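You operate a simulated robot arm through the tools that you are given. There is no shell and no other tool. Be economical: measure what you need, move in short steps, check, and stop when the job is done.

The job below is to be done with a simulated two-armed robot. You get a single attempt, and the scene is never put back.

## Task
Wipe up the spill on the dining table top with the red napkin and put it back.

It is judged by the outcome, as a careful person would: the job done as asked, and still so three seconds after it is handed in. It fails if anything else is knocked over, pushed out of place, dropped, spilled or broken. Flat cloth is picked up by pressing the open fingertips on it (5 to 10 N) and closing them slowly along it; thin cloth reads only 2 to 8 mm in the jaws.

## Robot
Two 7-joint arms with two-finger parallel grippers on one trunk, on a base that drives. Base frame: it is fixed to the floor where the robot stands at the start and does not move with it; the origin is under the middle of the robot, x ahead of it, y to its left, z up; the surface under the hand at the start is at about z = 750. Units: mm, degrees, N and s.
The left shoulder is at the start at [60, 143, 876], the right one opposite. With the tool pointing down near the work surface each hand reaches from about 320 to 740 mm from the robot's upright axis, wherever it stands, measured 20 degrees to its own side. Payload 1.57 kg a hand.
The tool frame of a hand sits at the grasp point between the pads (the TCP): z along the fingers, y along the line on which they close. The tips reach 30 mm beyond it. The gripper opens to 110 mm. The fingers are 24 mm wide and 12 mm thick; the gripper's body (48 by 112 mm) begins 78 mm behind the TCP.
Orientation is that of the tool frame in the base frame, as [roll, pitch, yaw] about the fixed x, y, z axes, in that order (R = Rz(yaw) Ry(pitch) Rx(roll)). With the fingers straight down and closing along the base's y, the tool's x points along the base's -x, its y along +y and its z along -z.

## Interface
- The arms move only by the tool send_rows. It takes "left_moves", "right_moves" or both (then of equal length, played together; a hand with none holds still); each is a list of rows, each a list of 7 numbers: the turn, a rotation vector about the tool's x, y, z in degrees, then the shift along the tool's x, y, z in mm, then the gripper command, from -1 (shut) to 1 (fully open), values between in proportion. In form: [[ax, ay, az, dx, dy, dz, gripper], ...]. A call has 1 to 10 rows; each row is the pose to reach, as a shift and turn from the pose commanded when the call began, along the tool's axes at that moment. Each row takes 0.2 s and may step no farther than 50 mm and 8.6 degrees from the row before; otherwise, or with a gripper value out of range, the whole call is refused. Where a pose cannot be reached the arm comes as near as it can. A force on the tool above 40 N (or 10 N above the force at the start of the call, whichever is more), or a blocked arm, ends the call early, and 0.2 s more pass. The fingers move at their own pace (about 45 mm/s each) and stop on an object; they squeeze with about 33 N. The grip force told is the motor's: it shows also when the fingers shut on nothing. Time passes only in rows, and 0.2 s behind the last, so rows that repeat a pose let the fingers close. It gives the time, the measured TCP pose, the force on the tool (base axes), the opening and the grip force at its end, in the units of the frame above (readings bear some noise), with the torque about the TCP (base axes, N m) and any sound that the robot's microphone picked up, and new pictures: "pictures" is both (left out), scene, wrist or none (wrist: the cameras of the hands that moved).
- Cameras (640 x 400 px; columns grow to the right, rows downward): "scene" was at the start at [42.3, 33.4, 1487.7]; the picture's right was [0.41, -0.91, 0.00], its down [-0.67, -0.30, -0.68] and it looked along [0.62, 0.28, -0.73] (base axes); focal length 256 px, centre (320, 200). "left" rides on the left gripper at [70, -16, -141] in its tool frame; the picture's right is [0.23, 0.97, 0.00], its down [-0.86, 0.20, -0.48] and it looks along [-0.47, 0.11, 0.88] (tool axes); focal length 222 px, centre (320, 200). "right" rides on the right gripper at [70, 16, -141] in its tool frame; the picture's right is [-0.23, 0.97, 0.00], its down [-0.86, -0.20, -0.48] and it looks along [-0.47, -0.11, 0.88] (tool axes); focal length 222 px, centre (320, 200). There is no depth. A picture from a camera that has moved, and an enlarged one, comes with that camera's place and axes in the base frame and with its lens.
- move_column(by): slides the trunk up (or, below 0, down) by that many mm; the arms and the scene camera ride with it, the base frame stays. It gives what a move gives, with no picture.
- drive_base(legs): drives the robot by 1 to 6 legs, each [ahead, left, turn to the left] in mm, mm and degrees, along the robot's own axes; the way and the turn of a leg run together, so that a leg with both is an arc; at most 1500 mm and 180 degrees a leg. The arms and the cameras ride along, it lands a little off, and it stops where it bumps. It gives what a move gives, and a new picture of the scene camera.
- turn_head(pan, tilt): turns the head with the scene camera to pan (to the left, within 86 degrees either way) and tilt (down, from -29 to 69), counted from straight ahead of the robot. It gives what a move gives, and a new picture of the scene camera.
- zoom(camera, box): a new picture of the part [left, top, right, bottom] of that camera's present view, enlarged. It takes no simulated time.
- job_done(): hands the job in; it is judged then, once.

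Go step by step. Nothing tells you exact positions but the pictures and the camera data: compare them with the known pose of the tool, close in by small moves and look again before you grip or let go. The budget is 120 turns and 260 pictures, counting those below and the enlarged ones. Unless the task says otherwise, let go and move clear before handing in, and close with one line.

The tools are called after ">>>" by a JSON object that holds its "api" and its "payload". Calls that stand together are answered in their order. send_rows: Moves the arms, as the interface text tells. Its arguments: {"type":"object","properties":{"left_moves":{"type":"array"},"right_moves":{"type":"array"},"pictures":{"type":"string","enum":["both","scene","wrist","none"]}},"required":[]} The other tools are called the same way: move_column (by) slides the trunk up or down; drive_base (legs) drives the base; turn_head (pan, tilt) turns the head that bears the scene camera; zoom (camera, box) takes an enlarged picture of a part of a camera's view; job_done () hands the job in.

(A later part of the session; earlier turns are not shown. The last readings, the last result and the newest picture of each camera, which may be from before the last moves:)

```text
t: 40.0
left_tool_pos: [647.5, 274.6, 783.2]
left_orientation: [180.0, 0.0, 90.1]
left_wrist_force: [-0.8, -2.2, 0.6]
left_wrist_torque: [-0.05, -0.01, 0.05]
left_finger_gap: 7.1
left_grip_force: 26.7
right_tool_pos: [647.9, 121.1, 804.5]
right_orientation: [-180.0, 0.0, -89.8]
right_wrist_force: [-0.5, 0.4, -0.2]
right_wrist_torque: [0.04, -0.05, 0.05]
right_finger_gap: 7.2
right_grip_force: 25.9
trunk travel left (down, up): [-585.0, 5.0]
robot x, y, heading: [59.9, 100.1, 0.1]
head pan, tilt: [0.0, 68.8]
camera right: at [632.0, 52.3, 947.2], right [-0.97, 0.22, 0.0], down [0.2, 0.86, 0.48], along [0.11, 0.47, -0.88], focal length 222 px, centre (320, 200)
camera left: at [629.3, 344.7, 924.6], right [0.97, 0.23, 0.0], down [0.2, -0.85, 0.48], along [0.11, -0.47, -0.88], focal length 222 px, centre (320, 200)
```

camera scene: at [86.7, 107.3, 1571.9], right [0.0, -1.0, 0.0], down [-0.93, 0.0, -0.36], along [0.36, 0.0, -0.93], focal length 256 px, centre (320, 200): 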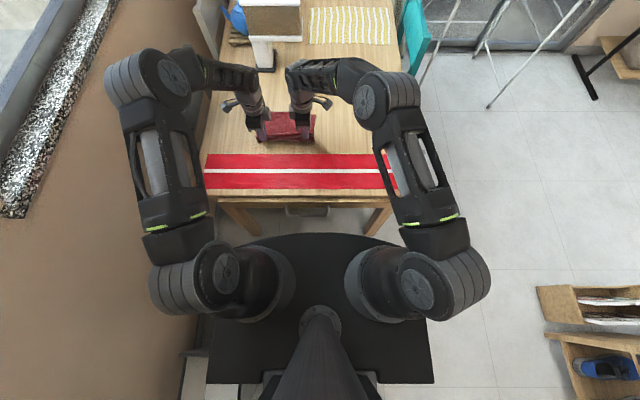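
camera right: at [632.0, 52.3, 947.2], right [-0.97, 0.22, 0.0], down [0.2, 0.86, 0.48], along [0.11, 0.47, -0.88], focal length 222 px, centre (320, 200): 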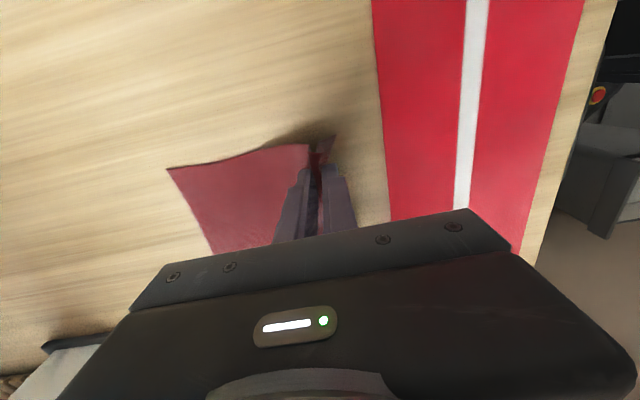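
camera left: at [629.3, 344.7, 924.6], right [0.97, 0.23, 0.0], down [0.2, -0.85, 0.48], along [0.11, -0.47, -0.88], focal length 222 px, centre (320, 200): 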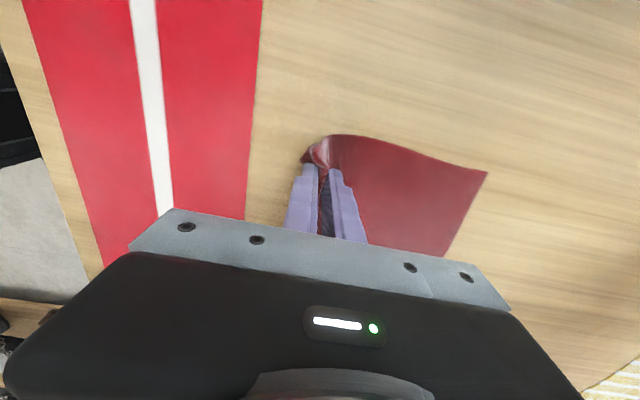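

The cloth was barely pressed there. I'll press about 3 mm deeper and stroke again, stepping toward the runner.

>>> {"api": "send_rows", "payload": {"left_moves": [[0, 0, 0, 0, 0, 3, -1], [0, 0, 0, 27, 0, 3, -1], [0, 0, 0, 54, 0, 3, -1], [0, 0, 0, 80, 0, 3, -1], [0, 0, 0, 80, -16, 3, -1], [0, 0, 0, 54, -16, 3, -1], [0, 0, 0, 27, -16, 3, -1], [0, 0, 0, 0, -16, 3, -1]], "right_moves": [[0, 0, 0, 0, 0, 0, -1], [0, 0, 0, -27, 0, 0, -1], [0, 0, 0, -54, 0, 0, -1], [0, 0, 0, -80, 0, 0, -1], [0, 0, 0, -80, 16, 0, -1], [0, 0, 0, -54, 16, 0, -1], [0, 0, 0, -27, 16, 0, -1], [0, 0, 0, 0, 16, 0, -1]], "pictures": "wrist"}}

```text
t: 41.8
left_tool_pos: [630.2, 276.3, 781.3]
left_orientation: [179.9, -0.1, 90.1]
left_wrist_force: [-1.0, 6.5, 27.1]
left_wrist_torque: [0.3, 0.04, 0.02]
left_finger_gap: 6.9
left_grip_force: 27.3
right_tool_pos: [630.3, 121.2, 806.2]
right_orientation: [-179.9, 0.0, -90.0]
right_wrist_force: [-0.1, 3.5, 0.6]
right_wrist_torque: [0.05, 0.01, -0.01]
right_finger_gap: 7.1
right_grip_force: 26.6
trunk travel left (down, up): [-585.0, 5.0]
robot x, y, heading: [61.9, 106.9, -0.1]
head pan, tilt: [0.0, 68.8]
camera right: at [614.3, 52.2, 947.7], right [-0.97, 0.23, 0.0], down [0.2, 0.86, 0.48], along [0.11, 0.47, -0.88], focal length 222 px, centre (320, 200)
camera left: at [612.5, 346.0, 922.9], right [0.97, 0.23, 0.0], down [0.2, -0.86, 0.48], along [0.11, -0.46, -0.88], focal length 222 px, centre (320, 200)
```

right: 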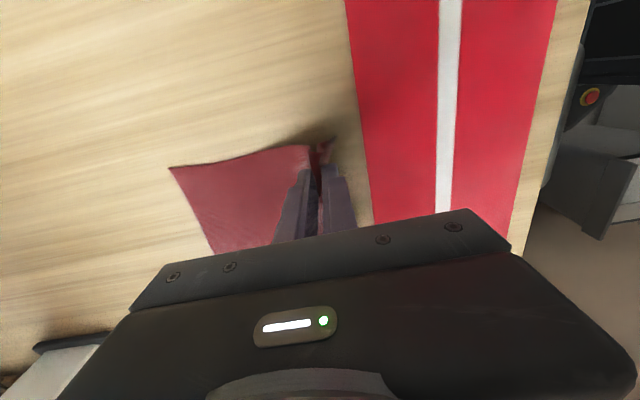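
left: 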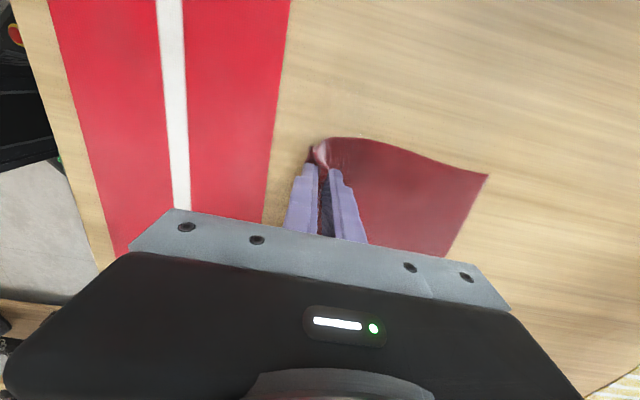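

Pressing at 27 N is firm, so I'll ease it by 1.5 mm and continue strokes at x about 616 and 601.

>>> {"api": "send_rows", "payload": {"left_moves": [[0, 0, 0, 0, -14, -1.5, -1], [0, 0, 0, 27, -14, -1.5, -1], [0, 0, 0, 54, -14, -1.5, -1], [0, 0, 0, 80, -14, -1.5, -1], [0, 0, 0, 80, -28, -1.5, -1], [0, 0, 0, 54, -28, -1.5, -1], [0, 0, 0, 27, -28, -1.5, -1], [0, 0, 0, 0, -28, -1.5, -1]], "right_moves": [[0, 0, 0, 0, 14, 0, -1], [0, 0, 0, -27, 14, 0, -1], [0, 0, 0, -54, 14, 0, -1], [0, 0, 0, -80, 14, 0, -1], [0, 0, 0, -80, 28, 0, -1], [0, 0, 0, -54, 28, 0, -1], [0, 0, 0, -27, 28, 0, -1], [0, 0, 0, 0, 28, 0, -1]], "pictures": "wrist"}}

>>> {"api": "zoom", "payload": {"camera": "left", "box": [200, 40, 440, 190]}}

```text
t: 43.6
left_tool_pos: [602.2, 275.8, 780.9]
left_orientation: [-179.9, -0.1, 90.1]
left_wrist_force: [-1.5, 4.2, 17.0]
left_wrist_torque: [0.23, 0.01, 0.04]
left_finger_gap: 6.9
left_grip_force: 26.0
right_tool_pos: [603.2, 121.6, 805.9]
right_orientation: [180.0, 0.1, -89.9]
right_wrist_force: [0.2, 0.8, -0.3]
right_wrist_torque: [0.06, 0.02, 0.02]
right_finger_gap: 7.0
right_grip_force: 26.0
trunk travel left (down, up): [-585.0, 5.0]
robot x, y, heading: [59.6, 105.7, 0.4]
head pan, tilt: [0.0, 68.8]
camera right: at [586.6, 52.0, 947.3], right [-0.97, 0.23, 0.0], down [0.2, 0.85, 0.48], along [0.11, 0.47, -0.88], focal length 222 px, centre (320, 200)
camera left: at [584.7, 344.7, 923.1], right [0.97, 0.23, 0.0], down [0.2, -0.86, 0.48], along [0.11, -0.46, -0.88], focal length 222 px, centre (320, 200)
```

right: 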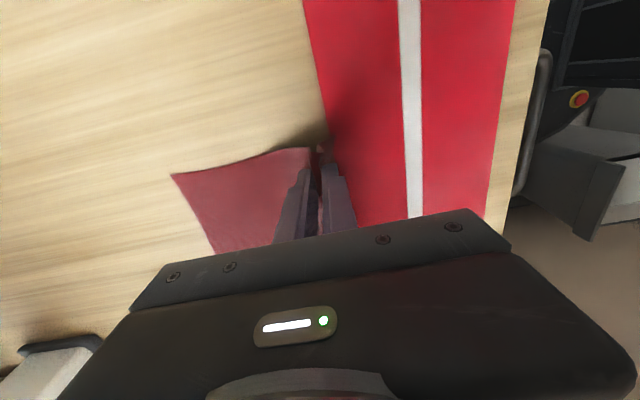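
left: 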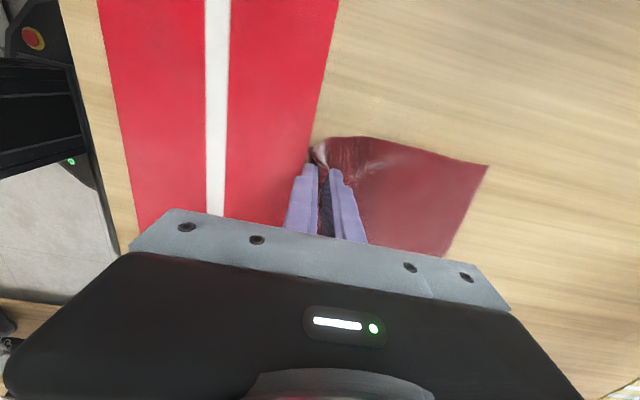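

```text
2.67 times, centred on (320, 115) of left
camera zoom: at [584.7, 344.7, 923.1], right [0.97, 0.23, 0.0], down [0.2, -0.86, 0.48], along [0.11, -0.46, -0.88], focal length 592 px, centre (320, 427)
```

zoom: 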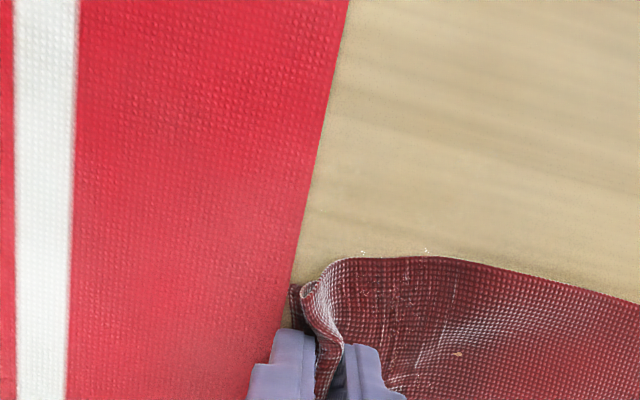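

The cloth has picked up pale residue. I'll lift and move aside to look at the table there.

>>> {"api": "send_rows", "payload": {"left_moves": [[0, 0, 0, 0, 0, -25, -1], [0, 0, 0, -20, 10, -50, -1], [0, 0, 0, -60, 30, -60, -1], [0, 0, 0, -100, 50, -60, -1]], "right_moves": [[0, 0, 0, 0, 0, -15, -1], [0, 0, 0, 20, -10, -25, -1], [0, 0, 0, 60, -30, -35, -1], [0, 0, 0, 100, -50, -35, -1]], "pictures": "none"}}

>>> {"api": "zoom", "payload": {"camera": "left", "box": [200, 0, 440, 150]}}

>>> {"api": "zoom", "payload": {"camera": "scene", "box": [225, 110, 321, 170]}}

```text
t: 44.6
left_tool_pos: [653.5, 173.4, 841.6]
left_orientation: [180.0, 0.0, 90.2]
left_wrist_force: [1.7, 0.1, 0.0]
left_wrist_torque: [0.01, 0.0, 0.02]
left_finger_gap: 7.0
left_grip_force: 26.7
right_tool_pos: [653.6, 20.5, 840.5]
right_orientation: [179.8, 0.0, -89.8]
right_wrist_force: [0.3, -0.8, -0.4]
right_wrist_torque: [0.03, 0.04, 0.01]
right_finger_gap: 7.2
right_grip_force: 26.9
trunk travel left (down, up): [-585.0, 5.0]
robot x, y, heading: [58.2, 109.8, -0.0]
head pan, tilt: [0.0, 68.8]
```

```text
2.67 times, centred on (320, 75) of left
camera zoom: at [636.3, 243.1, 982.7], right [0.97, 0.23, 0.0], down [0.2, -0.85, 0.48], along [0.11, -0.47, -0.88], focal length 592 px, centre (320, 533)
```

zoom: 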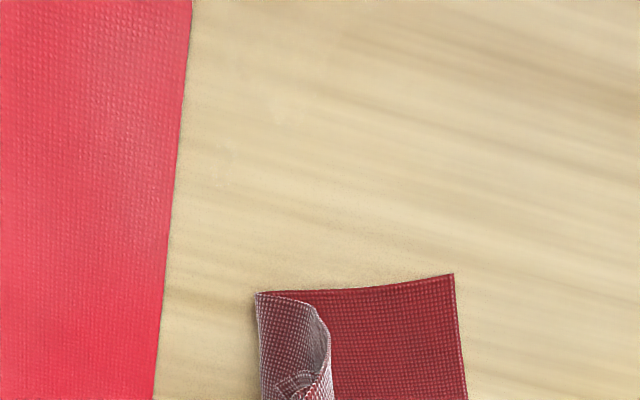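

```text
6.67 times, centred on (273, 140) of scene
camera zoom: at [87.1, 106.4, 1571.9], right [0.0, -1.0, 0.0], down [-0.93, 0.0, -0.36], along [0.36, 0.0, -0.93], focal length 1706 px, centre (633, 600)
```

zoom: 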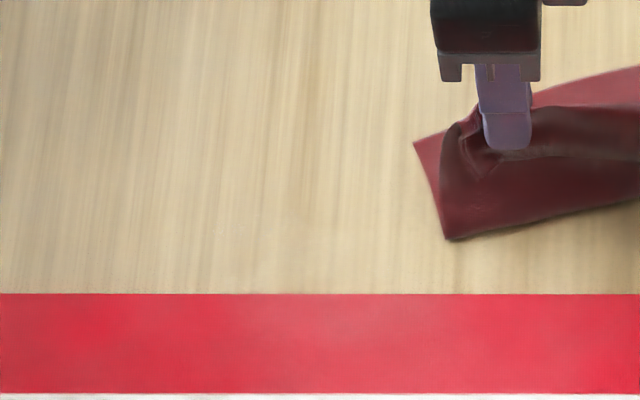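

>>> {"api": "zoom", "payload": {"camera": "scene", "box": [245, 125, 293, 155]}}

>>> {"api": "zoom", "payload": {"camera": "left", "box": [260, 0, 380, 75]}}

```text
13.33 times, centred on (269, 140) of scene
camera zoom: at [87.1, 106.4, 1571.9], right [0.0, -1.0, 0.0], down [-0.93, 0.0, -0.36], along [0.36, 0.0, -0.93], focal length 3412 px, centre (1000, 1000)
```

zoom: 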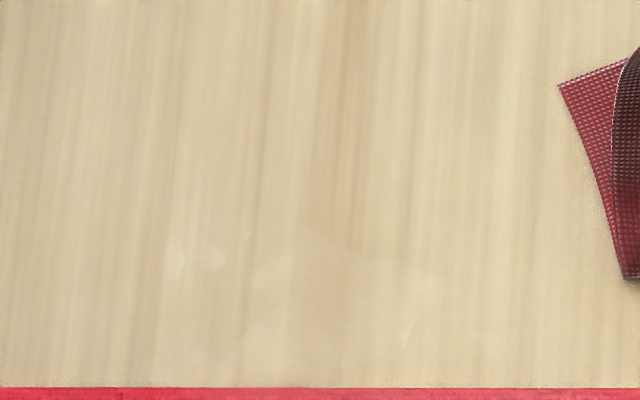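

```text
5.33 times, centred on (320, 38) of left
camera zoom: at [636.3, 243.1, 982.7], right [0.97, 0.23, 0.0], down [0.2, -0.85, 0.48], along [0.11, -0.47, -0.88], focal length 1185 px, centre (320, 1067)
```

zoom: 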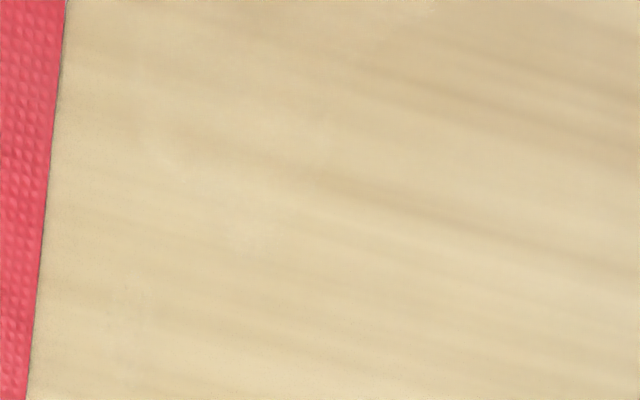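

The spill is mostly gone but faint smears remain near y 275 and y 330. I'll wipe again with longer, overlapping strokes.

>>> {"api": "send_rows", "payload": {"left_moves": [[0, 0, 0, 35, -3, 30, -1], [0, 0, 0, 75, -3, 52, -1], [0, 0, 0, 78, -3, 60.5, -1], [0, 0, 0, 116, -3, 60.5, -1], [0, 0, 0, 154, -3, 60.5, -1], [0, 0, 0, 192, -3, 60.5, -1], [0, 0, 0, 192, -15, 60.5, -1], [0, 0, 0, 154, -15, 60.5, -1], [0, 0, 0, 116, -15, 60.5, -1], [0, 0, 0, 78, -15, 60.5, -1]], "right_moves": [[0, 0, 0, -35, 3, 15, -1], [0, 0, 0, -75, 3, 30, -1], [0, 0, 0, -78, 3, 30, -1], [0, 0, 0, -116, 3, 30, -1], [0, 0, 0, -154, 3, 30, -1], [0, 0, 0, -192, 3, 30, -1], [0, 0, 0, -192, 15, 30, -1], [0, 0, 0, -154, 15, 30, -1], [0, 0, 0, -116, 15, 30, -1], [0, 0, 0, -78, 15, 30, -1]], "pictures": "none"}}

>>> {"api": "send_rows", "payload": {"left_moves": [[0, 0, 0, 0, -12, 0, -1], [0, 0, 0, 38, -12, 0, -1], [0, 0, 0, 76, -12, 0, -1], [0, 0, 0, 114, -12, 0, -1], [0, 0, 0, 114, -24, 0, -1], [0, 0, 0, 76, -24, 0, -1], [0, 0, 0, 38, -24, 0, -1], [0, 0, 0, 0, -24, 0, -1]], "right_moves": [[0, 0, 0, 0, 12, 0, -1], [0, 0, 0, -38, 12, 0, -1], [0, 0, 0, -76, 12, 0, -1], [0, 0, 0, -114, 12, 0, -1], [0, 0, 0, -114, 24, 0, -1], [0, 0, 0, -76, 24, 0, -1], [0, 0, 0, -38, 24, 0, -1], [0, 0, 0, 0, 24, 0, -1]], "pictures": "wrist"}}

```text
t: 46.8
left_tool_pos: [636.7, 254.1, 783.7]
left_orientation: [179.9, -0.1, 90.2]
left_wrist_force: [-0.4, 4.3, 26.6]
left_wrist_torque: [0.08, 0.12, -0.03]
left_finger_gap: 6.9
left_grip_force: 26.3
right_tool_pos: [637.1, 99.3, 811.7]
right_orientation: [180.0, 0.1, -89.9]
right_wrist_force: [-0.3, 2.8, -0.8]
right_wrist_torque: [0.03, 0.0, 0.02]
right_finger_gap: 7.2
right_grip_force: 26.1
trunk travel left (down, up): [-585.0, 5.0]
robot x, y, heading: [55.2, 104.3, -0.0]
head pan, tilt: [0.0, 68.8]
```

```text
t: 48.6
left_tool_pos: [614.3, 253.9, 782.5]
left_orientation: [179.9, 0.0, 90.2]
left_wrist_force: [-1.2, 5.5, 31.4]
left_wrist_torque: [0.09, 0.16, -0.05]
left_finger_gap: 7.0
left_grip_force: 27.3
right_tool_pos: [613.8, 98.7, 811.2]
right_orientation: [-179.9, 0.0, -89.8]
right_wrist_force: [0.2, 2.8, -1.1]
right_wrist_torque: [0.04, 0.02, 0.01]
right_finger_gap: 7.2
right_grip_force: 26.3
trunk travel left (down, up): [-585.0, 5.0]
robot x, y, heading: [59.0, 106.2, 0.2]
head pan, tilt: [0.0, 68.8]
camera right: at [597.8, 29.5, 953.3], right [-0.97, 0.22, 0.0], down [0.2, 0.86, 0.48], along [0.11, 0.47, -0.88], focal length 222 px, centre (320, 200)
camera left: at [596.5, 322.9, 923.6], right [0.97, 0.23, 0.0], down [0.2, -0.86, 0.48], along [0.11, -0.46, -0.88], focal length 222 px, centre (320, 200)
```

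right: 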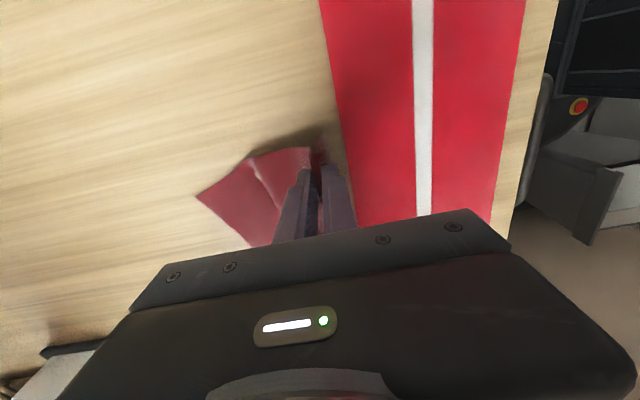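
left: 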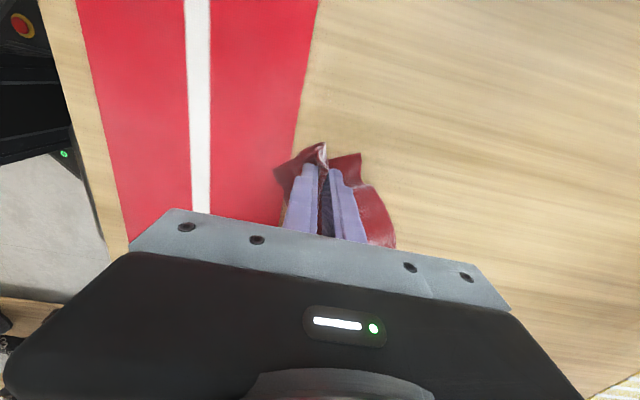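

Now one last stroke close to the runner with lighter pressure, then lift clear and look from both cameras.

>>> {"api": "send_rows", "payload": {"left_moves": [[0, 0, 0, 0, -11, -1.5, -1], [0, 0, 0, 38, -11, -1.5, -1], [0, 0, 0, 76, -11, -1.5, -1], [0, 0, 0, 114, -11, -1.5, -1], [0, 0, 0, 76, -11, -1.5, -1], [0, 0, 0, 38, -11, -1.5, -1], [0, 0, 0, 0, -6, -1.5, -1], [0, 0, 0, 0, 0, -35, -1], [0, 0, 0, -40, 25, -60, -1], [0, 0, 0, -80, 45, -60, -1]], "right_moves": [[0, 0, 0, 0, 11, 0, -1], [0, 0, 0, -38, 11, 0, -1], [0, 0, 0, -76, 11, 0, -1], [0, 0, 0, -114, 11, 0, -1], [0, 0, 0, -76, 11, 0, -1], [0, 0, 0, -38, 11, 0, -1], [0, 0, 0, 0, 6, 0, -1], [0, 0, 0, 0, 0, -20, -1], [0, 0, 0, 40, -25, -30, -1], [0, 0, 0, 80, -45, -30, -1]], "pictures": "none"}}

>>> {"api": "zoom", "payload": {"camera": "scene", "box": [245, 125, 293, 155]}}

>>> {"api": "zoom", "payload": {"camera": "scene", "box": [225, 110, 353, 190]}}

```text
refused: row 9 steps farther than a row can; nothing moved
```

```text
13.33 times, centred on (269, 140) of scene
camera zoom: at [83.6, 106.8, 1572.1], right [0.0, -1.0, 0.0], down [-0.93, 0.0, -0.36], along [0.36, 0.0, -0.93], focal length 3412 px, centre (1000, 1000)
```

zoom: 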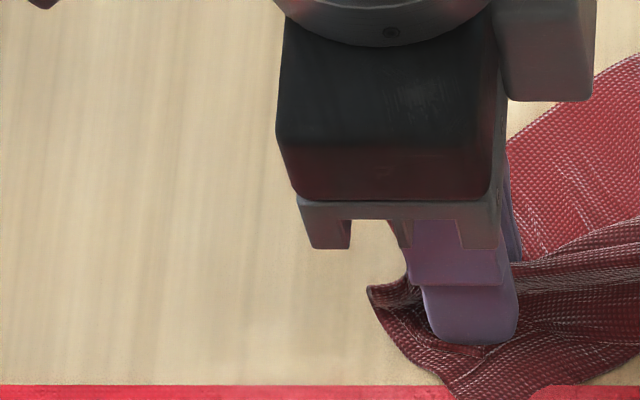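

```text
5.00 times, centred on (289, 150) of scene
camera zoom: at [83.6, 106.8, 1572.1], right [0.0, -1.0, 0.0], down [-0.93, 0.0, -0.36], along [0.36, 0.0, -0.93], focal length 1279 px, centre (475, 450)
```

zoom: 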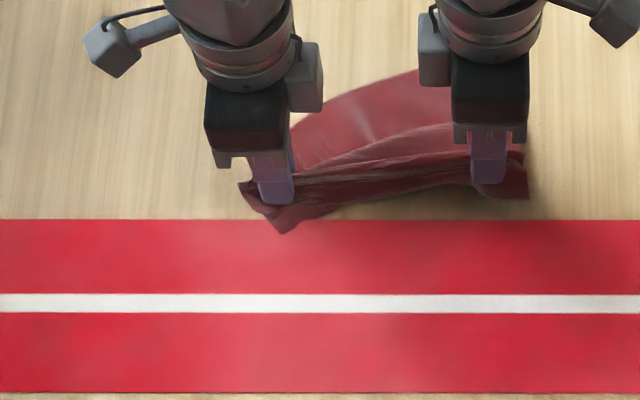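

The wiped area looks clean already. I'll repeat the refused call with shorter steps.

>>> {"api": "send_rows", "payload": {"left_moves": [[0, 0, 0, 0, -11, -1.5, -1], [0, 0, 0, 38, -11, -1.5, -1], [0, 0, 0, 76, -11, -1.5, -1], [0, 0, 0, 114, -11, -1.5, -1], [0, 0, 0, 76, -11, -1.5, -1], [0, 0, 0, 38, -11, -1.5, -1], [0, 0, 0, 0, -6, -1.5, -1], [0, 0, 0, 0, 0, -35, -1], [0, 0, 0, -30, 20, -60, -1], [0, 0, 0, -70, 45, -60, -1]], "right_moves": [[0, 0, 0, 0, 11, 0, -1], [0, 0, 0, -38, 11, 0, -1], [0, 0, 0, -76, 11, 0, -1], [0, 0, 0, -114, 11, 0, -1], [0, 0, 0, -76, 11, 0, -1], [0, 0, 0, -38, 11, 0, -1], [0, 0, 0, 0, 6, 0, -1], [0, 0, 0, 0, 0, -20, -1], [0, 0, 0, 30, -20, -30, -1], [0, 0, 0, 70, -45, -30, -1]], "pictures": "none"}}

>>> {"api": "zoom", "payload": {"camera": "scene", "box": [245, 125, 293, 155]}}

>>> {"api": "zoom", "payload": {"camera": "scene", "box": [225, 110, 353, 190]}}

```text
t: 50.8
left_tool_pos: [658.9, 183.1, 841.8]
left_orientation: [-179.8, 0.1, 90.1]
left_wrist_force: [0.0, -0.2, -0.1]
left_wrist_torque: [0.02, 0.06, 0.01]
left_finger_gap: 6.8
left_grip_force: 26.5
right_tool_pos: [660.2, 29.2, 837.6]
right_orientation: [179.9, -0.1, -89.8]
right_wrist_force: [0.0, -1.0, 0.1]
right_wrist_torque: [0.01, 0.02, 0.01]
right_finger_gap: 7.2
right_grip_force: 26.2
trunk travel left (down, up): [-585.0, 5.0]
robot x, y, heading: [57.6, 105.9, -0.2]
head pan, tilt: [0.0, 68.8]
```

```text
13.33 times, centred on (269, 140) of scene
camera zoom: at [87.1, 106.8, 1571.8], right [0.0, -1.0, 0.0], down [-0.93, 0.0, -0.36], along [0.36, 0.0, -0.93], focal length 3412 px, centre (1000, 1000)
```

zoom: 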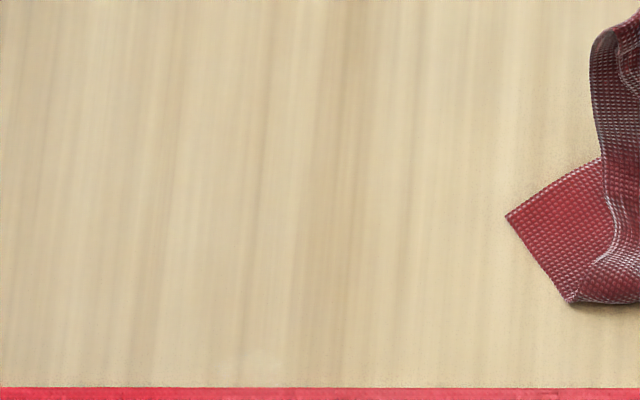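

```text
5.00 times, centred on (289, 150) of scene
camera zoom: at [87.1, 106.8, 1571.8], right [0.0, -1.0, 0.0], down [-0.93, 0.0, -0.36], along [0.36, 0.0, -0.93], focal length 1279 px, centre (475, 450)
```

zoom: 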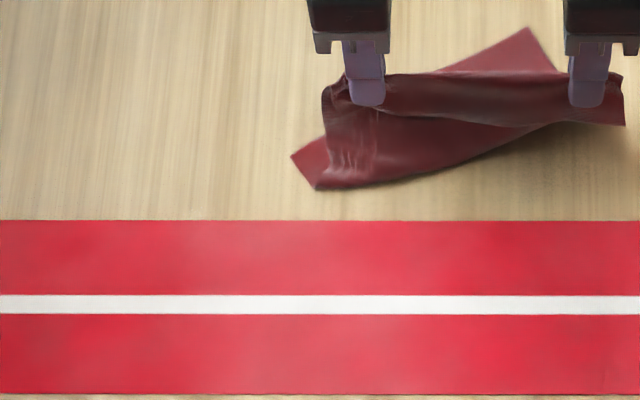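

>>> {"api": "zoom", "payload": {"camera": "scene", "box": [252, 142, 276, 157]}}

```text
16.00 times, centred on (264, 150) of scene
camera zoom: at [87.1, 106.8, 1571.8], right [0.0, -1.0, 0.0], down [-0.93, 0.0, -0.36], along [0.36, 0.0, -0.93], focal length 4094 px, centre (1216, 1008)
```

zoom: 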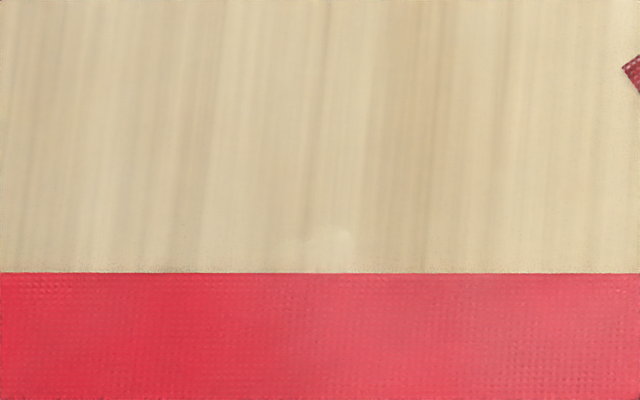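

A small remnant (about 12 mm) is left right beside the runner at about (593, 313). I'll go back with a light press and pull it away from the runner in short strokes.

>>> {"api": "send_rows", "payload": {"left_moves": [[0, 0, 0, 42, -21, 10, -1], [0, 0, 0, 84, -42, 20, -1], [0, 0, 0, 124, -64, 30, -1], [0, 0, 0, 124, -64, 50, -1], [0, 0, 0, 124, -64, 59, -1], [0, 0, 0, 138, -64, 59, -1], [0, 0, 0, 124, -64, 59, -1], [0, 0, 0, 138, -62, 59, -1], [0, 0, 0, 134, -45, 59, -1], [0, 0, 0, 134, -30, 59, -1]], "right_moves": [[0, 0, 0, -42, 21, 10, -1], [0, 0, 0, -84, 42, 20, -1], [0, 0, 0, -124, 64, 30, -1], [0, 0, 0, -124, 64, 30, -1], [0, 0, 0, -124, 64, 30, -1], [0, 0, 0, -138, 64, 30, -1], [0, 0, 0, -124, 64, 30, -1], [0, 0, 0, -138, 62, 30, -1], [0, 0, 0, -134, 45, 30, -1], [0, 0, 0, -134, 30, 30, -1]], "pictures": "none"}}

>>> {"api": "zoom", "payload": {"camera": "scene", "box": [245, 125, 293, 155]}}

```text
t: 53.0
left_tool_pos: [628.4, 317.5, 781.9]
left_orientation: [179.9, 0.0, 90.1]
left_wrist_force: [-1.5, -2.2, 5.7]
left_wrist_torque: [-0.07, 0.01, 0.0]
left_finger_gap: 7.0
left_grip_force: 26.3
right_tool_pos: [629.0, 163.9, 810.5]
right_orientation: [-180.0, 0.0, -89.9]
right_wrist_force: [-0.8, 1.6, -0.8]
right_wrist_torque: [0.04, 0.0, 0.02]
right_finger_gap: 7.3
right_grip_force: 26.8
trunk travel left (down, up): [-585.0, 5.0]
robot x, y, heading: [58.3, 108.8, 0.2]
head pan, tilt: [0.0, 68.8]
```

```text
13.33 times, centred on (269, 140) of scene
camera zoom: at [85.3, 108.0, 1571.9], right [0.0, -1.0, 0.0], down [-0.93, 0.0, -0.36], along [0.36, 0.0, -0.93], focal length 3412 px, centre (1000, 1000)
```

zoom: 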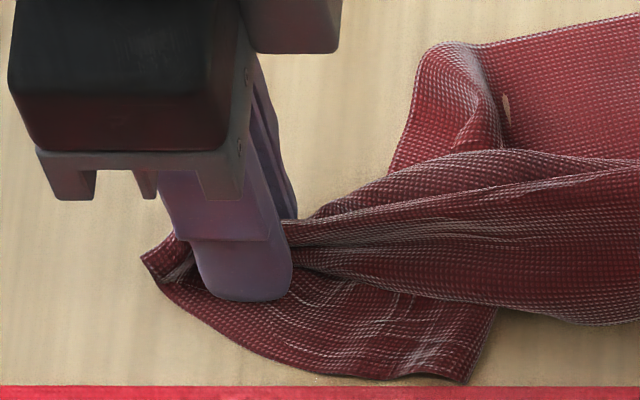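

>>> {"api": "send_rows", "payload": {"left_moves": [[0, 0, 0, 0, 0, -35, -1], [0, 0, 0, -20, 5, -60, -1], [0, 0, 0, -65, 15, -60, -1], [0, 0, 0, -110, 25, -60, -1], [0, 0, 0, -150, 35, -60, -1]], "right_moves": [[0, 0, 0, 0, 0, -20, -1], [0, 0, 0, 20, -5, -30, -1], [0, 0, 0, 65, -15, -30, -1], [0, 0, 0, 110, -25, -30, -1], [0, 0, 0, 150, -35, -30, -1]], "pictures": "none"}}

>>> {"api": "zoom", "payload": {"camera": "scene", "box": [252, 142, 276, 157]}}

>>> {"api": "zoom", "payload": {"camera": "scene", "box": [240, 105, 304, 145]}}

```text
t: 54.2
left_tool_pos: [667.2, 166.9, 842.7]
left_orientation: [180.0, -0.1, 90.2]
left_wrist_force: [0.6, -0.5, 0.0]
left_wrist_torque: [0.0, 0.0, 0.05]
left_finger_gap: 6.9
left_grip_force: 26.0
right_tool_pos: [664.4, 11.9, 839.9]
right_orientation: [-180.0, 0.1, -89.8]
right_wrist_force: [-1.3, 0.4, 0.9]
right_wrist_torque: [0.02, 0.01, -0.01]
right_finger_gap: 7.2
right_grip_force: 26.2
trunk travel left (down, up): [-585.0, 5.0]
robot x, y, heading: [56.8, 105.3, -0.1]
head pan, tilt: [0.0, 68.8]
```

```text
16.00 times, centred on (264, 150) of scene
camera zoom: at [86.6, 106.3, 1571.9], right [0.0, -1.0, 0.0], down [-0.93, 0.0, -0.36], along [0.36, 0.0, -0.93], focal length 4094 px, centre (1216, 1008)
```

zoom: 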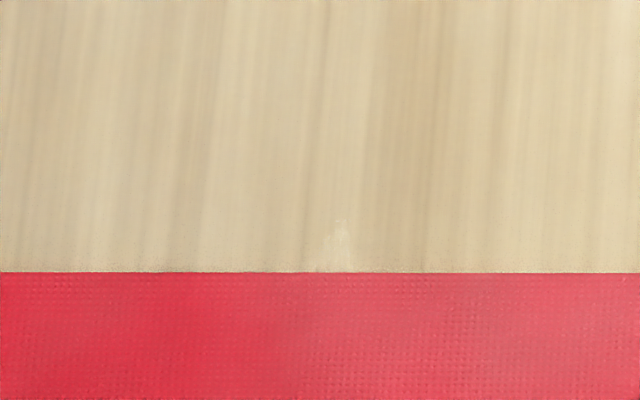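

```text
10.00 times, centred on (272, 125) of scene
camera zoom: at [86.6, 106.3, 1571.9], right [0.0, -1.0, 0.0], down [-0.93, 0.0, -0.36], along [0.36, 0.0, -0.93], focal length 2559 px, centre (800, 950)
```

zoom: 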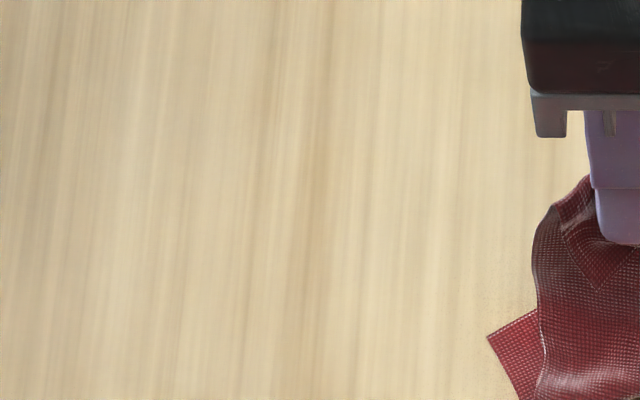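

A sliver about 8 mm wide remains at (594, 310). I'll press there more firmly with short strokes.

>>> {"api": "send_rows", "payload": {"left_moves": [[0, 0, 0, 42, -21, 10, -1], [0, 0, 0, 84, -42, 20, -1], [0, 0, 0, 126, -63, 35, -1], [0, 0, 0, 131, -67, 52, -1], [0, 0, 0, 131, -67, 60, -1], [0, 0, 0, 153, -67, 60.5, -1], [0, 0, 0, 133, -68, 60.5, -1], [0, 0, 0, 155, -68, 60.5, -1], [0, 0, 0, 139, -67, 60.5, -1], [0, 0, 0, 144, -50, 60, -1]], "right_moves": [[0, 0, 0, -42, 21, 10, -1], [0, 0, 0, -84, 42, 20, -1], [0, 0, 0, -126, 63, 30, -1], [0, 0, 0, -131, 67, 30, -1], [0, 0, 0, -131, 67, 30, -1], [0, 0, 0, -153, 67, 30, -1], [0, 0, 0, -133, 68, 30, -1], [0, 0, 0, -155, 68, 30, -1], [0, 0, 0, -139, 67, 30, -1], [0, 0, 0, -144, 50, 30, -1]], "pictures": "none"}}

>>> {"api": "send_rows", "payload": {"left_moves": [[0, 0, 0, 0, 0, -35, -1], [0, 0, 0, -20, 5, -60, -1], [0, 0, 0, -65, 15, -60, -1], [0, 0, 0, -110, 25, -60, -1], [0, 0, 0, -150, 50, -60, -1]], "right_moves": [[0, 0, 0, 0, 0, -20, -1], [0, 0, 0, 20, -5, -30, -1], [0, 0, 0, 65, -15, -30, -1], [0, 0, 0, 110, -25, -30, -1], [0, 0, 0, 150, -50, -30, -1]], "pictures": "none"}}

>>> {"api": "zoom", "payload": {"camera": "scene", "box": [252, 142, 276, 157]}}

>>> {"api": "zoom", "payload": {"camera": "scene", "box": [200, 60, 440, 210]}}

```text
t: 56.4
left_tool_pos: [612.5, 312.3, 783.3]
left_orientation: [-179.9, 0.1, 90.1]
left_wrist_force: [-1.7, -3.0, 3.6]
left_wrist_torque: [-0.1, 0.03, 0.04]
left_finger_gap: 6.8
left_grip_force: 26.7
right_tool_pos: [613.8, 157.9, 810.0]
right_orientation: [-180.0, 0.0, -89.9]
right_wrist_force: [-0.1, 1.5, -0.5]
right_wrist_torque: [0.04, 0.03, 0.01]
right_finger_gap: 7.4
right_grip_force: 26.6
trunk travel left (down, up): [-585.0, 5.0]
robot x, y, heading: [62.7, 108.2, 0.0]
head pan, tilt: [0.0, 68.8]
```

```text
t: 57.6
left_tool_pos: [666.8, 160.5, 840.8]
left_orientation: [-179.9, -0.1, 90.2]
left_wrist_force: [0.2, -1.0, 0.5]
left_wrist_torque: [0.01, 0.02, -0.04]
left_finger_gap: 6.7
left_grip_force: 26.0
right_tool_pos: [665.3, 8.8, 838.5]
right_orientation: [179.9, 0.1, -90.0]
right_wrist_force: [0.0, 0.0, -0.5]
right_wrist_torque: [-0.01, 0.05, -0.03]
right_finger_gap: 7.2
right_grip_force: 26.7
trunk travel left (down, up): [-585.0, 5.0]
robot x, y, heading: [57.8, 105.8, 0.3]
head pan, tilt: [0.0, 68.8]
```

```text
16.00 times, centred on (264, 150) of scene
camera zoom: at [87.7, 106.2, 1571.8], right [0.0, -1.0, 0.0], down [-0.93, 0.0, -0.36], along [0.36, 0.0, -0.93], focal length 4094 px, centre (1216, 1008)
```

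zoom: 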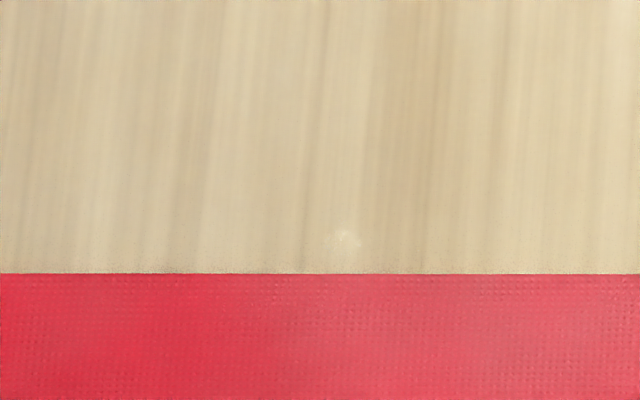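

```text
2.67 times, centred on (320, 135) of scene
camera zoom: at [87.7, 106.2, 1571.8], right [0.0, -1.0, 0.0], down [-0.93, 0.0, -0.36], along [0.36, 0.0, -0.93], focal length 682 px, centre (320, 373)
```

zoom: 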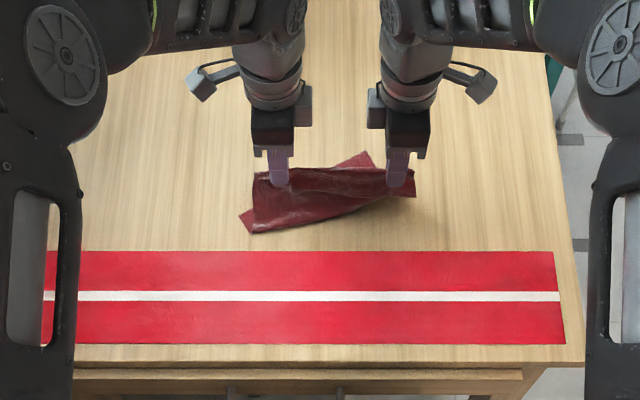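

One pale speck about 5 mm wide is left at (596, 308). One more firm pass goes over exactly that point.

>>> {"api": "send_rows", "payload": {"left_moves": [[0, 0, 0, 42, -18, 10, -1], [0, 0, 0, 84, -36, 20, -1], [0, 0, 0, 128, -54, 32, -1], [0, 0, 0, 138, -64, 52, -1], [0, 0, 0, 138, -64, 61.5, -1], [0, 0, 0, 156, -64, 61.5, -1], [0, 0, 0, 138, -62, 61.5, -1], [0, 0, 0, 160, -62, 61.5, -1], [0, 0, 0, 138, -60, 61.5, -1], [0, 0, 0, 160, -60, 61.5, -1]], "right_moves": [[0, 0, 0, -42, 18, 10, -1], [0, 0, 0, -84, 36, 20, -1], [0, 0, 0, -128, 54, 30, -1], [0, 0, 0, -138, 64, 30, -1], [0, 0, 0, -138, 64, 30, -1], [0, 0, 0, -156, 64, 30, -1], [0, 0, 0, -138, 62, 30, -1], [0, 0, 0, -160, 62, 30, -1], [0, 0, 0, -138, 60, 30, -1], [0, 0, 0, -160, 60, 30, -1]], "pictures": "none"}}

>>> {"api": "send_rows", "payload": {"left_moves": [[0, 0, 0, -22, 0, 0, -1], [0, 0, 0, 0, 6, 0, -1], [0, 0, 0, -22, 6, 0, -1], [0, 0, 0, -22, 6, -35, -1], [0, 0, 0, -40, 15, -60, -1], [0, 0, 0, -80, 25, -60, -1], [0, 0, 0, -120, 40, -60, -1], [0, 0, 0, -160, 55, -60, -1]], "right_moves": [[0, 0, 0, 22, 0, 0, -1], [0, 0, 0, 0, -6, 0, -1], [0, 0, 0, 22, -6, 0, -1], [0, 0, 0, 22, -6, -20, -1], [0, 0, 0, 40, -15, -30, -1], [0, 0, 0, 80, -25, -30, -1], [0, 0, 0, 120, -40, -30, -1], [0, 0, 0, 160, -55, -30, -1]], "pictures": "none"}}

>>> {"api": "zoom", "payload": {"camera": "scene", "box": [252, 142, 276, 157]}}

>>> {"api": "zoom", "payload": {"camera": "scene", "box": [245, 125, 293, 155]}}

```text
t: 59.8
left_tool_pos: [604.2, 320.6, 782.9]
left_orientation: [179.7, 0.1, 90.0]
left_wrist_force: [1.0, -7.6, 18.2]
left_wrist_torque: [-0.39, -0.15, -0.02]
left_finger_gap: 6.7
left_grip_force: 25.8
right_tool_pos: [602.9, 166.7, 810.9]
right_orientation: [179.9, 0.1, -90.0]
right_wrist_force: [0.3, 0.2, 0.0]
right_wrist_torque: [-0.04, -0.02, -0.01]
right_finger_gap: 7.0
right_grip_force: 26.0
trunk travel left (down, up): [-585.0, 5.0]
robot x, y, heading: [63.9, 109.0, 0.3]
head pan, tilt: [0.0, 68.8]
```

```text
t: 61.6
left_tool_pos: [661.1, 162.7, 841.9]
left_orientation: [-180.0, 0.0, 90.1]
left_wrist_force: [-0.2, -1.4, -0.8]
left_wrist_torque: [0.03, 0.0, 0.01]
left_finger_gap: 6.9
left_grip_force: 26.5
right_tool_pos: [660.7, 6.8, 839.4]
right_orientation: [-180.0, 0.1, -89.9]
right_wrist_force: [0.1, 0.2, -0.1]
right_wrist_torque: [0.02, 0.03, -0.03]
right_finger_gap: 7.3
right_grip_force: 27.0
trunk travel left (down, up): [-585.0, 5.0]
robot x, y, heading: [62.8, 105.3, 0.2]
head pan, tilt: [0.0, 68.8]
```

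```text
16.00 times, centred on (264, 150) of scene
camera zoom: at [86.6, 106.2, 1571.9], right [0.0, -1.0, 0.0], down [-0.93, 0.0, -0.36], along [0.36, 0.0, -0.93], focal length 4094 px, centre (1216, 1008)
```

zoom: 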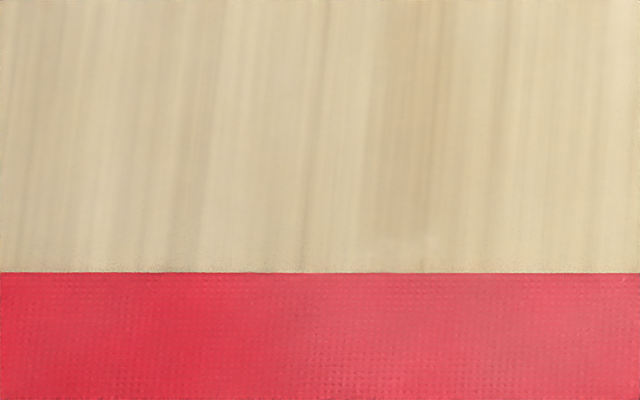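

```text
13.33 times, centred on (269, 140) of scene
camera zoom: at [86.6, 106.2, 1571.9], right [0.0, -1.0, 0.0], down [-0.93, 0.0, -0.36], along [0.36, 0.0, -0.93], focal length 3412 px, centre (1000, 1000)
```

zoom: 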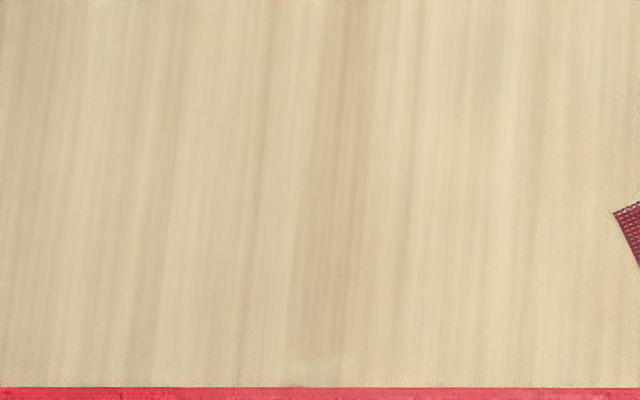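

Nearly clean; a very faint trace may sit at (595, 297). I'll do one last long pass along the runner edge.

>>> {"api": "send_rows", "payload": {"left_moves": [[0, 0, 0, 42, -18, 10, -1], [0, 0, 0, 84, -36, 20, -1], [0, 0, 0, 116, -52, 42, -1], [0, 0, 0, 116, -60, 61.5, -1], [0, 0, 0, 136, -61, 61.5, -1], [0, 0, 0, 156, -61, 61.5, -1], [0, 0, 0, 136, -61, 61.5, -1], [0, 0, 0, 116, -59, 61.5, -1], [0, 0, 0, 140, -57, 61.5, -1], [0, 0, 0, 140, -35, 61.5, -1]], "right_moves": [[0, 0, 0, -42, 18, 10, -1], [0, 0, 0, -84, 36, 20, -1], [0, 0, 0, -116, 52, 30, -1], [0, 0, 0, -116, 60, 30, -1], [0, 0, 0, -136, 61, 30, -1], [0, 0, 0, -156, 61, 30, -1], [0, 0, 0, -136, 61, 30, -1], [0, 0, 0, -116, 59, 30, -1], [0, 0, 0, -140, 57, 30, -1], [0, 0, 0, -140, 35, 30, -1]], "pictures": "none"}}

>>> {"api": "send_rows", "payload": {"left_moves": [[0, 0, 0, 0, 0, -35, -1], [0, 0, 0, -20, 10, -60, -1], [0, 0, 0, -60, 20, -80, -1], [0, 0, 0, -95, 35, -105, -1], [0, 0, 0, -130, 50, -130, -1], [0, 0, 0, -140, 60, -160, -1], [0, 0, 0, -140, 60, -190, -1]], "right_moves": [[0, 0, 0, 0, 0, -20, -1], [0, 0, 0, 20, -10, -30, -1], [0, 0, 0, 60, -20, -50, -1], [0, 0, 0, 95, -35, -75, -1], [0, 0, 0, 130, -50, -100, -1], [0, 0, 0, 140, -60, -130, -1], [0, 0, 0, 140, -60, -160, -1]], "pictures": "both"}}

>>> {"api": "zoom", "payload": {"camera": "scene", "box": [252, 142, 276, 157]}}

>>> {"api": "zoom", "payload": {"camera": "scene", "box": [240, 65, 400, 165]}}

```text
t: 63.7
left_tool_pos: [606.9, 294.9, 780.9]
left_orientation: [179.9, 0.4, 89.8]
left_wrist_force: [-6.1, -1.3, 21.3]
left_wrist_torque: [-0.16, 0.11, -0.04]
left_finger_gap: 6.9
left_grip_force: 26.0
right_tool_pos: [606.6, 144.9, 810.7]
right_orientation: [179.9, 0.0, -90.1]
right_wrist_force: [0.5, -0.5, -0.4]
right_wrist_torque: [0.0, -0.05, 0.0]
right_finger_gap: 7.0
right_grip_force: 26.1
trunk travel left (down, up): [-585.0, 5.0]
robot x, y, heading: [60.4, 107.3, -0.1]
head pan, tilt: [0.0, 68.8]
stopped in row 10 (left hand): the force on the tool passed its limit at 42 N (the readings are from after the stop); the commanded pose is now the measured one
```

```text
t: 65.3
left_tool_pos: [666.6, 156.2, 970.8]
left_orientation: [180.0, 0.3, 89.9]
left_wrist_force: [-0.6, -0.2, 0.4]
left_wrist_torque: [-0.03, -0.01, 0.0]
left_finger_gap: 6.8
left_grip_force: 26.3
right_tool_pos: [667.6, 3.7, 972.3]
right_orientation: [-180.0, 0.0, -90.0]
right_wrist_force: [0.0, -0.8, -0.2]
right_wrist_torque: [0.02, -0.03, 0.01]
right_finger_gap: 7.2
right_grip_force: 26.8
trunk travel left (down, up): [-585.0, 5.0]
robot x, y, heading: [58.2, 106.1, -0.0]
head pan, tilt: [0.0, 68.8]
camera scene: at [85.0, 107.4, 1571.8], right [0.0, -1.0, 0.0], down [-0.93, 0.0, -0.36], along [0.36, 0.0, -0.93], focal length 256 px, centre (320, 200)
camera right: at [651.8, -64.5, 1114.0], right [-0.97, 0.23, 0.0], down [0.2, 0.86, 0.48], along [0.11, 0.47, -0.88], focal length 222 px, centre (320, 200)
camera left: at [649.1, 226.5, 1112.3], right [0.97, 0.23, 0.0], down [0.2, -0.85, 0.48], along [0.11, -0.47, -0.88], focal length 222 px, centre (320, 200)
```

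scene: 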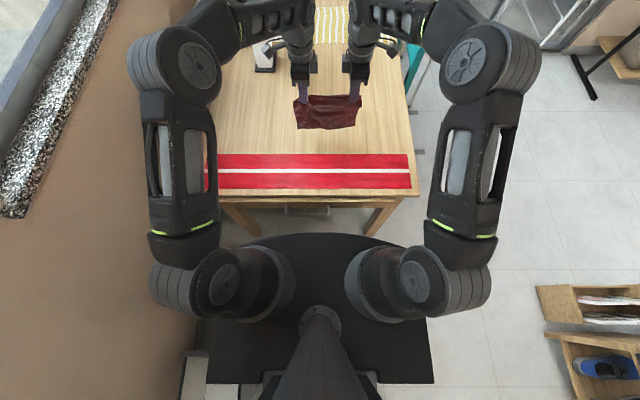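
right: 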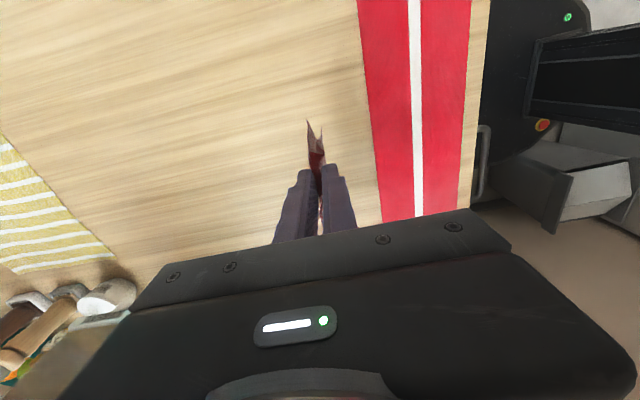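
left: 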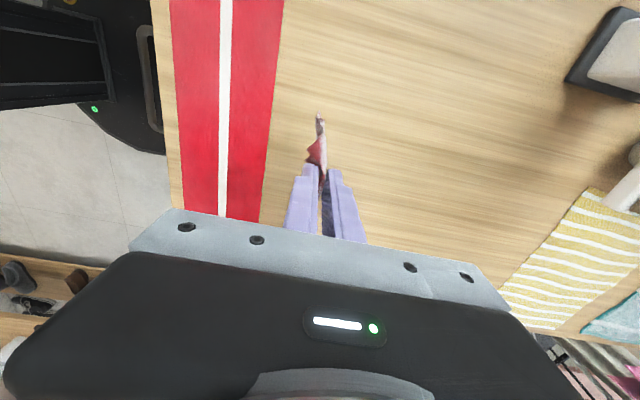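

```text
16.00 times, centred on (264, 150) of scene
camera zoom: at [85.0, 107.4, 1571.8], right [0.0, -1.0, 0.0], down [-0.93, 0.0, -0.36], along [0.36, 0.0, -0.93], focal length 4094 px, centre (1216, 1008)
```

zoom: 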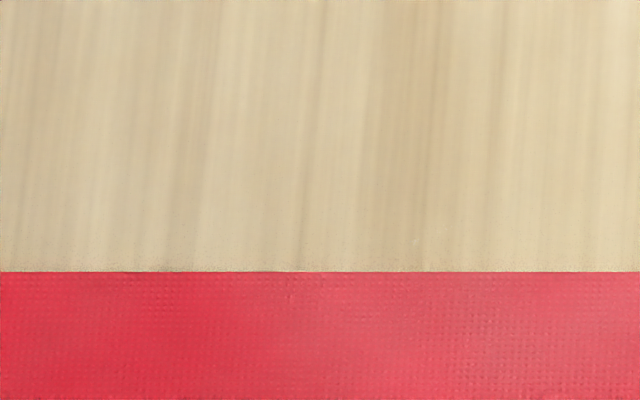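

```text
4.00 times, centred on (320, 115) of scene
camera zoom: at [85.0, 107.4, 1571.8], right [0.0, -1.0, 0.0], down [-0.93, 0.0, -0.36], along [0.36, 0.0, -0.93], focal length 1023 px, centre (320, 540)
```

zoom: 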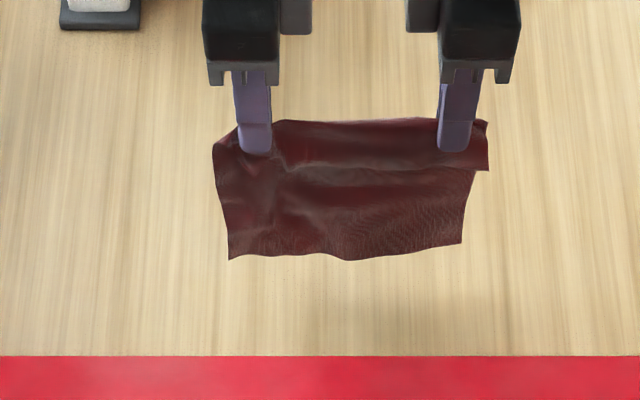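

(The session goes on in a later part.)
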